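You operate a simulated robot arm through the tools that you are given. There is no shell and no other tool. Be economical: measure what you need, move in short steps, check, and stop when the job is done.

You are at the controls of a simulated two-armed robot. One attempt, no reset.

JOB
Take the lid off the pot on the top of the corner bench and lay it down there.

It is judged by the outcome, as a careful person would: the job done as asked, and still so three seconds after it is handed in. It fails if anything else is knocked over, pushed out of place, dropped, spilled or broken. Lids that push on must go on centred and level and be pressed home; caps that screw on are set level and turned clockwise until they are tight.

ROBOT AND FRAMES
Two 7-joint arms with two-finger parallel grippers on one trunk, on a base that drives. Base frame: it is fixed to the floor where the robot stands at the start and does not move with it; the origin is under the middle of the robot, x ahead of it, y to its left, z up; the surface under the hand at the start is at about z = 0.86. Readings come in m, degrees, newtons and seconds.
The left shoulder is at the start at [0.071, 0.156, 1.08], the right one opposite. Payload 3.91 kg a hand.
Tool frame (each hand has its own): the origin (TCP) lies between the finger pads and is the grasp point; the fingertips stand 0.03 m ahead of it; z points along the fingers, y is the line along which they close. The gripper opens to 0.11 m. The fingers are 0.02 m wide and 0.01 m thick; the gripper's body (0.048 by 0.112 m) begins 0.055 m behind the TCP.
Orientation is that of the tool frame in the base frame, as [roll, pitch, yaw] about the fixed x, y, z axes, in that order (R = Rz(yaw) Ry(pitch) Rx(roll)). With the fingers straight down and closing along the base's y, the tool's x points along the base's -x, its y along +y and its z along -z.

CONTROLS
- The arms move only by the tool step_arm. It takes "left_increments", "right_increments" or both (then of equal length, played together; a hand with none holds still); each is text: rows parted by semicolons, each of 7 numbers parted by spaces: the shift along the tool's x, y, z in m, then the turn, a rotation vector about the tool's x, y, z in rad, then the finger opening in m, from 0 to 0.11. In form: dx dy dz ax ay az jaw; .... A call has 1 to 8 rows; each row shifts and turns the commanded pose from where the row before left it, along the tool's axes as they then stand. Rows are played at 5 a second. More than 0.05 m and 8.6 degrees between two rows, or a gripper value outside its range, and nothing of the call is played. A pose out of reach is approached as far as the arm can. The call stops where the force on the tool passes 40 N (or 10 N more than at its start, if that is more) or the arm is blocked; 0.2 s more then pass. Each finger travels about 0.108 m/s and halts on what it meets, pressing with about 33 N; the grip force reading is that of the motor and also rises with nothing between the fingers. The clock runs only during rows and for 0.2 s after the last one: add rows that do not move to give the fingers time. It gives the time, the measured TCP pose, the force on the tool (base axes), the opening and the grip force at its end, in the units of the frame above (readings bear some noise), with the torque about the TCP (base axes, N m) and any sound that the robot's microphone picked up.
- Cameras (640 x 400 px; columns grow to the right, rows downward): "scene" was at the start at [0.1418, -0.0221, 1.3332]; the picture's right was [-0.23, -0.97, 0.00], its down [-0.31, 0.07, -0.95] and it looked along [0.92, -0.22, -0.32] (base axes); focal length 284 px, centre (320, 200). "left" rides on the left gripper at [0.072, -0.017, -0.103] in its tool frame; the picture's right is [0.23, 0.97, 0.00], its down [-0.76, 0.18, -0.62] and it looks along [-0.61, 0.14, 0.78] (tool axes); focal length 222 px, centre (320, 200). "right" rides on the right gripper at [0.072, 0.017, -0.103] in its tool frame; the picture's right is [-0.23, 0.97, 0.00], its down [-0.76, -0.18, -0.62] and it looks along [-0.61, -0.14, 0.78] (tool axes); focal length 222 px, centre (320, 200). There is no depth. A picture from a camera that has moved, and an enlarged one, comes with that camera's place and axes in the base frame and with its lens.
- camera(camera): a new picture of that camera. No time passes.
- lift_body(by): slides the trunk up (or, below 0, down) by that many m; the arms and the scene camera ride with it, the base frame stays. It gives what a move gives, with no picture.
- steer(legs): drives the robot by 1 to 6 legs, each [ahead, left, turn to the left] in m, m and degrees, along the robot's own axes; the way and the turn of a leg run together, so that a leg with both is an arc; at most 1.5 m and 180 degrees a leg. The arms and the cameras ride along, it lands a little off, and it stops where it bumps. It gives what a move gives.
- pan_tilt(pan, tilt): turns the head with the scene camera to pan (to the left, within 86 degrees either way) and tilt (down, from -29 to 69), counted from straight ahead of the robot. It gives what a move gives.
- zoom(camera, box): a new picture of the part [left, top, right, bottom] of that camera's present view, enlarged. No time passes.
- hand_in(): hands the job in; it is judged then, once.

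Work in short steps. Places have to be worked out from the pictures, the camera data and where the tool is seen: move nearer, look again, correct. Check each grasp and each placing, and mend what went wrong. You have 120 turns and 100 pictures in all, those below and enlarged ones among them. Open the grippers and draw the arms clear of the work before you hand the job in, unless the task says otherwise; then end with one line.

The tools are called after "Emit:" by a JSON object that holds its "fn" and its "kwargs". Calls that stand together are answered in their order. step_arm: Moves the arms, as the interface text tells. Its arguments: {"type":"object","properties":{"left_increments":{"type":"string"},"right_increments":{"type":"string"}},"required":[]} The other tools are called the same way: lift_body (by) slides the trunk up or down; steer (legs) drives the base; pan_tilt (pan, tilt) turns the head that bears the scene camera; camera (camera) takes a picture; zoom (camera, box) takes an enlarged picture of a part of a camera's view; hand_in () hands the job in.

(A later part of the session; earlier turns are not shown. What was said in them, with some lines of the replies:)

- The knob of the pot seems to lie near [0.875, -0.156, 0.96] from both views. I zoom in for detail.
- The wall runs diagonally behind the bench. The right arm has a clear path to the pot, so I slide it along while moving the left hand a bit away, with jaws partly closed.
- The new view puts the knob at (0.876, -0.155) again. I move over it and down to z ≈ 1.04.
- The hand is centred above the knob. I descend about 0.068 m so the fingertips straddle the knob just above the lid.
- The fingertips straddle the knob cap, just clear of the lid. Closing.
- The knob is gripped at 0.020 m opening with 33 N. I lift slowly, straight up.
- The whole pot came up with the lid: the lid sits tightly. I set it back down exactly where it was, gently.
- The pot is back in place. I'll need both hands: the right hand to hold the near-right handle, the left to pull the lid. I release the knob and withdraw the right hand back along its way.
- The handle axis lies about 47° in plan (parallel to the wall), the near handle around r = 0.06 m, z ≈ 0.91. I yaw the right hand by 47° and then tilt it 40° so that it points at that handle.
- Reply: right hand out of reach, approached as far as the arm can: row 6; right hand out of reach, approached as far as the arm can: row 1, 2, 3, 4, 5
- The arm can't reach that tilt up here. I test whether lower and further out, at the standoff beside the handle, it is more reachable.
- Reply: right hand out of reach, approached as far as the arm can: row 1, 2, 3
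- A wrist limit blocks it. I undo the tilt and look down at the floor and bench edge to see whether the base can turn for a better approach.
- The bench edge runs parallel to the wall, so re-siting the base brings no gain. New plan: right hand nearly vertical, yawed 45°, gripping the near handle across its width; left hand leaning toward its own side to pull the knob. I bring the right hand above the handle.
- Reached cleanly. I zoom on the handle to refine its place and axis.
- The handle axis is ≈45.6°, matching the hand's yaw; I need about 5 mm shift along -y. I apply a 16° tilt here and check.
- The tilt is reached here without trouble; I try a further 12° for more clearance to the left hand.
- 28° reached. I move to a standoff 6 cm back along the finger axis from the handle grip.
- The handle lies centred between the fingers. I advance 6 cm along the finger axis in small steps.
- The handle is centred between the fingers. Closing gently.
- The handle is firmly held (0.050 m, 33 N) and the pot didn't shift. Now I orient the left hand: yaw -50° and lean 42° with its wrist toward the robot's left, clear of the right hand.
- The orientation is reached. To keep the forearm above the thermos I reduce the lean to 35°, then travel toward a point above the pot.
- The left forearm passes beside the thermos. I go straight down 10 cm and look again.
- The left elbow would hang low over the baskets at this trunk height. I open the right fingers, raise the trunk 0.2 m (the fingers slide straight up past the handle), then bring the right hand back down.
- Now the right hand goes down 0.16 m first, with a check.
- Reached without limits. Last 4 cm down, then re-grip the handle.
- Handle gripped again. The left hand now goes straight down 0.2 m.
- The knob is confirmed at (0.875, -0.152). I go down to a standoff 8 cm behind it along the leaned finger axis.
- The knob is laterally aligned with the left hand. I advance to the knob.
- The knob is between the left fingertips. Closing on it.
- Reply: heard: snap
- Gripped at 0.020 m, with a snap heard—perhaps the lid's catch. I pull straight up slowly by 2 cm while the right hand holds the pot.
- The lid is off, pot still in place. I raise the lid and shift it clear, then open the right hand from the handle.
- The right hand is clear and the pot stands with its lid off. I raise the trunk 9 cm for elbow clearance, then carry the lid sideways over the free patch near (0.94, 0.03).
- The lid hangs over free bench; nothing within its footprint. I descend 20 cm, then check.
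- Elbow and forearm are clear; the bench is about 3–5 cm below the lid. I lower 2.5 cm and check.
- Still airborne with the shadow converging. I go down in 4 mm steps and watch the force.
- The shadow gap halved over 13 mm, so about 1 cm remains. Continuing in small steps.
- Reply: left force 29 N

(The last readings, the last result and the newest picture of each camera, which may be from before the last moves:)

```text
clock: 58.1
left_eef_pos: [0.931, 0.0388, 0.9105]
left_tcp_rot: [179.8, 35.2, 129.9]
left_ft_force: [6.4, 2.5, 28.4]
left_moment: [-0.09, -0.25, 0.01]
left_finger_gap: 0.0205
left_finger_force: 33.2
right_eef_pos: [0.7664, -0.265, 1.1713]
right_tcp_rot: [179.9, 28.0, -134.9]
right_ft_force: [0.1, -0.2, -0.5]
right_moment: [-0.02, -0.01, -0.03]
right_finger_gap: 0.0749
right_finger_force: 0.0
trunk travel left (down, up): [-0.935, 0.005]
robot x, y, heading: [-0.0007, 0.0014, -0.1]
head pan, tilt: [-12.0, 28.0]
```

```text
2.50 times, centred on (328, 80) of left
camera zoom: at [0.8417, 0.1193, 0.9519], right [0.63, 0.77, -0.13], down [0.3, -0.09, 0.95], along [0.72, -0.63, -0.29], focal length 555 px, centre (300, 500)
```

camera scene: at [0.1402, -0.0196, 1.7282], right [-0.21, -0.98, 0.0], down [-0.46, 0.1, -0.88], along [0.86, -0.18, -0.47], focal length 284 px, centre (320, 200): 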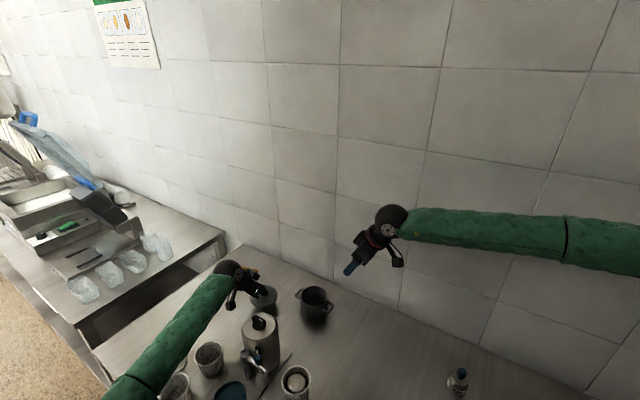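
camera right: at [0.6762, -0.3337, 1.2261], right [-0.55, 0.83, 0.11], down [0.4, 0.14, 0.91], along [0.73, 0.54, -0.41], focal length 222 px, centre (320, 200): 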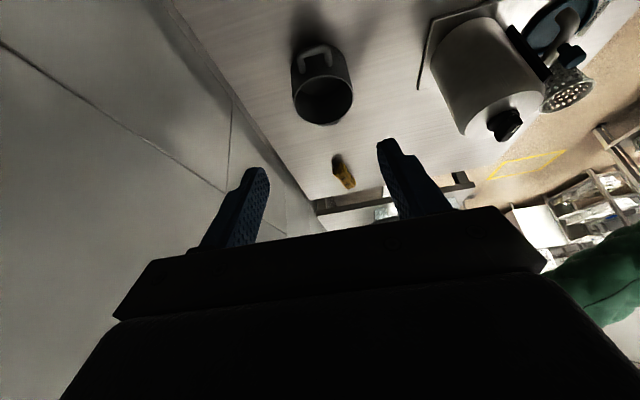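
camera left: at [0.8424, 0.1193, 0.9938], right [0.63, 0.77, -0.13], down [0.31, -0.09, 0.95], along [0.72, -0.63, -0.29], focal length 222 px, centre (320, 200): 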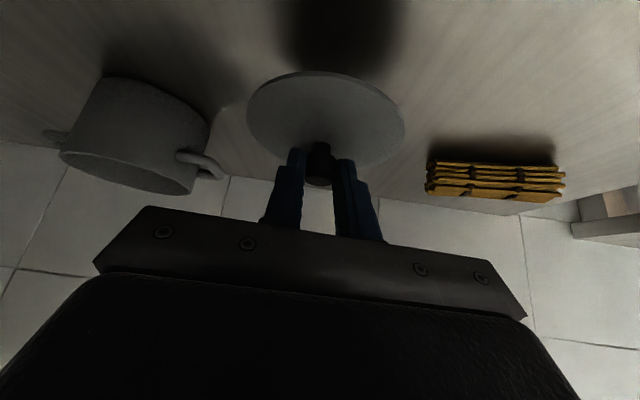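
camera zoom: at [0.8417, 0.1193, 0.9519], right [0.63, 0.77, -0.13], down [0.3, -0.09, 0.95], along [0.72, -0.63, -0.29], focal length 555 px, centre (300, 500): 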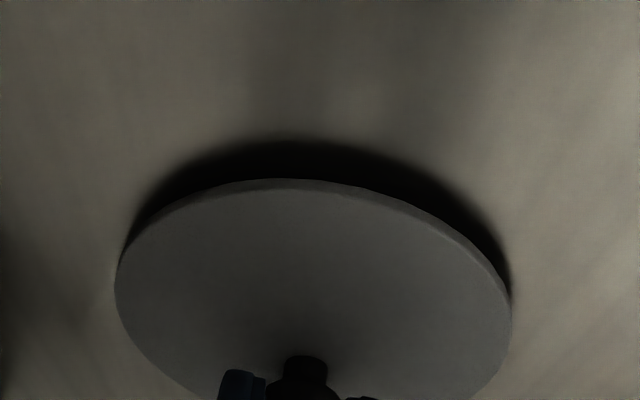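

Contact: the lid's inner plug rests on the bench (28 N). I ease up 2.5 mm to unload, then open the fingers.

Emit:
{"fn": "step_arm", "kwargs": {"left_increments": "-0.0014 0 -0.002 0 0 0 0;0 0 0 0 0 0 0.01;0 0 0 0 0 0 0.03;0 0 0 0 0 0 0.05;0 0 0 0 0 0 0.05"}}

Emit:
{"fn": "camera", "kwargs": {"camera": "left"}}

```text
clock: 59.3
left_eef_pos: [0.9313, 0.0386, 0.9084]
left_tcp_rot: [-179.8, 34.9, 130.0]
left_ft_force: [0.2, 0.8, 0.0]
left_moment: [0.0, 0.0, -0.02]
left_finger_gap: 0.0502
left_finger_force: 0.0
right_eef_pos: [0.7686, -0.2647, 1.1697]
right_tcp_rot: [179.7, 27.9, -134.9]
right_ft_force: [-0.2, -0.1, -0.3]
right_moment: [-0.01, -0.01, -0.03]
right_finger_gap: 0.0749
right_finger_force: 0.1
trunk travel left (down, up): [-0.935, 0.005]
robot x, y, heading: [0.0003, -0.0005, 0.2]
head pan, tilt: [-12.0, 28.0]
```

```text
35 pictures are left
camera left: at [0.8422, 0.1194, 0.9501], right [0.63, 0.77, -0.13], down [0.31, -0.09, 0.95], along [0.72, -0.63, -0.29], focal length 222 px, centre (320, 200)
```

left: 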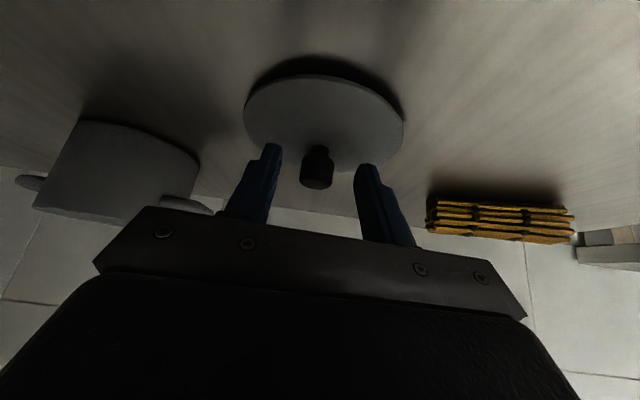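

Released; the lid sits level. I withdraw along the finger axis, then up.

Emit:
{"fn": "step_arm", "kwargs": {"left_increments": "0 0 -0.02 0 0 0 0.05;0 0 -0.03 0 0 0 0.05;-0.0229 0 -0.0328 0 0 0 0.05;-0.0229 0 -0.0328 0 0 0 0.05;-0.0229 0 -0.0328 0 0 0 0.05;-0.0229 0 -0.0328 0 0 0 0.05;-0.0229 0 -0.0328 0 0 0 0.05;0 0 0 0 0 0 0.05"}}

Emit:
{"fn": "camera", "kwargs": {"camera": "scene"}}

Emit:
{"fn": "camera", "kwargs": {"camera": "left"}}

Emit:
{"fn": "zoom", "kwargs": {"camera": "scene", "box": [200, 230, 392, 350]}}

```text
clock: 61.1
left_eef_pos: [0.9146, 0.0637, 1.1497]
left_tcp_rot: [179.9, 35.0, 130.0]
left_ft_force: [-0.3, -0.2, 0.0]
left_moment: [0.02, 0.03, -0.01]
left_finger_gap: 0.0501
left_finger_force: 0.0
right_eef_pos: [0.7677, -0.2643, 1.1699]
right_tcp_rot: [179.6, 27.9, -134.8]
right_ft_force: [0.0, -0.9, 0.0]
right_moment: [0.03, 0.02, 0.0]
right_finger_gap: 0.0749
right_finger_force: 0.0
trunk travel left (down, up): [-0.935, 0.005]
robot x, y, heading: [0.0006, 0.004, 0.4]
head pan, tilt: [-12.0, 28.0]
```

```text
34 pictures are left
camera scene: at [0.1406, -0.0195, 1.7281], right [-0.21, -0.98, 0.0], down [-0.46, 0.1, -0.88], along [0.86, -0.18, -0.47], focal length 284 px, centre (320, 200)
```

scene: 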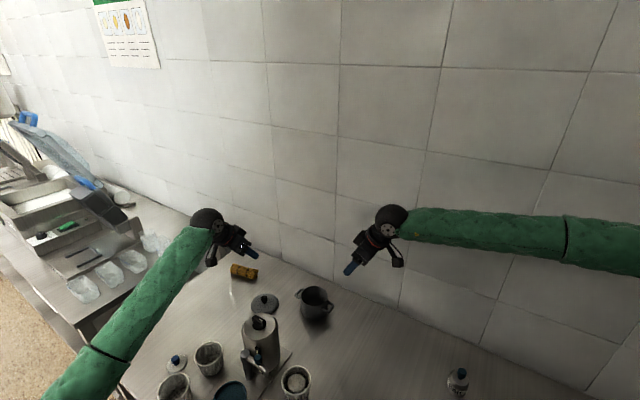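

```text
33 pictures are left
camera left: at [0.8245, 0.1429, 1.1921], right [0.63, 0.77, -0.13], down [0.31, -0.09, 0.95], along [0.72, -0.63, -0.29], focal length 222 px, centre (320, 200)
```

left: 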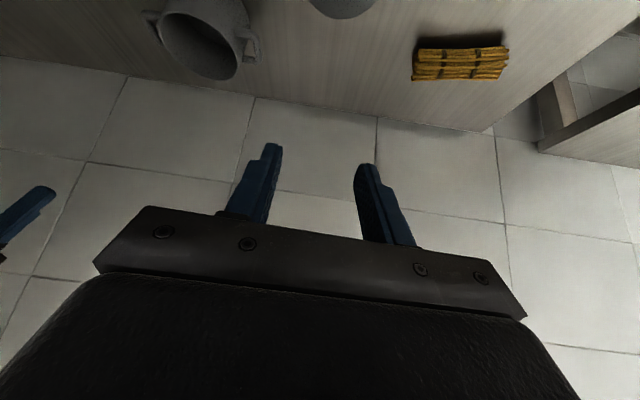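

```text
3.33 times, centred on (296, 290) of scene
camera zoom: at [0.1406, -0.0195, 1.7281], right [-0.21, -0.98, 0.0], down [-0.46, 0.1, -0.88], along [0.86, -0.18, -0.47], focal length 947 px, centre (400, -100)
```

zoom: 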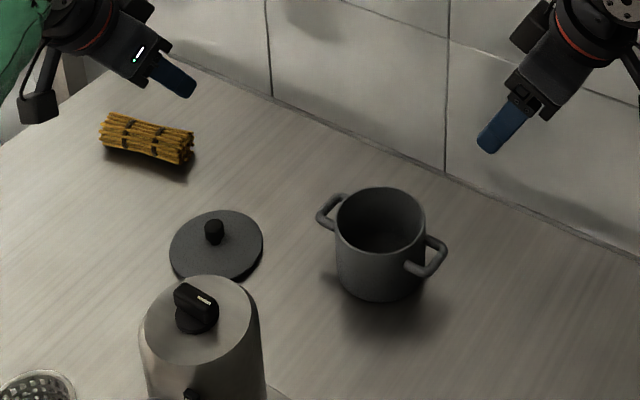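

The lid lies flat on the bench, the pot stands undisturbed, nothing else moved, and both open hands are well clear. Handing in.

Emit:
{"fn": "hand_in", "kwargs": {}}

```text
The job is handed in.
```

The lid is off the pot and lies flat, knob up, on the corner bench beside it. The pot is back where it stood, after one brief lift when the tight lid first brought it up, and nothing else was knocked or moved.
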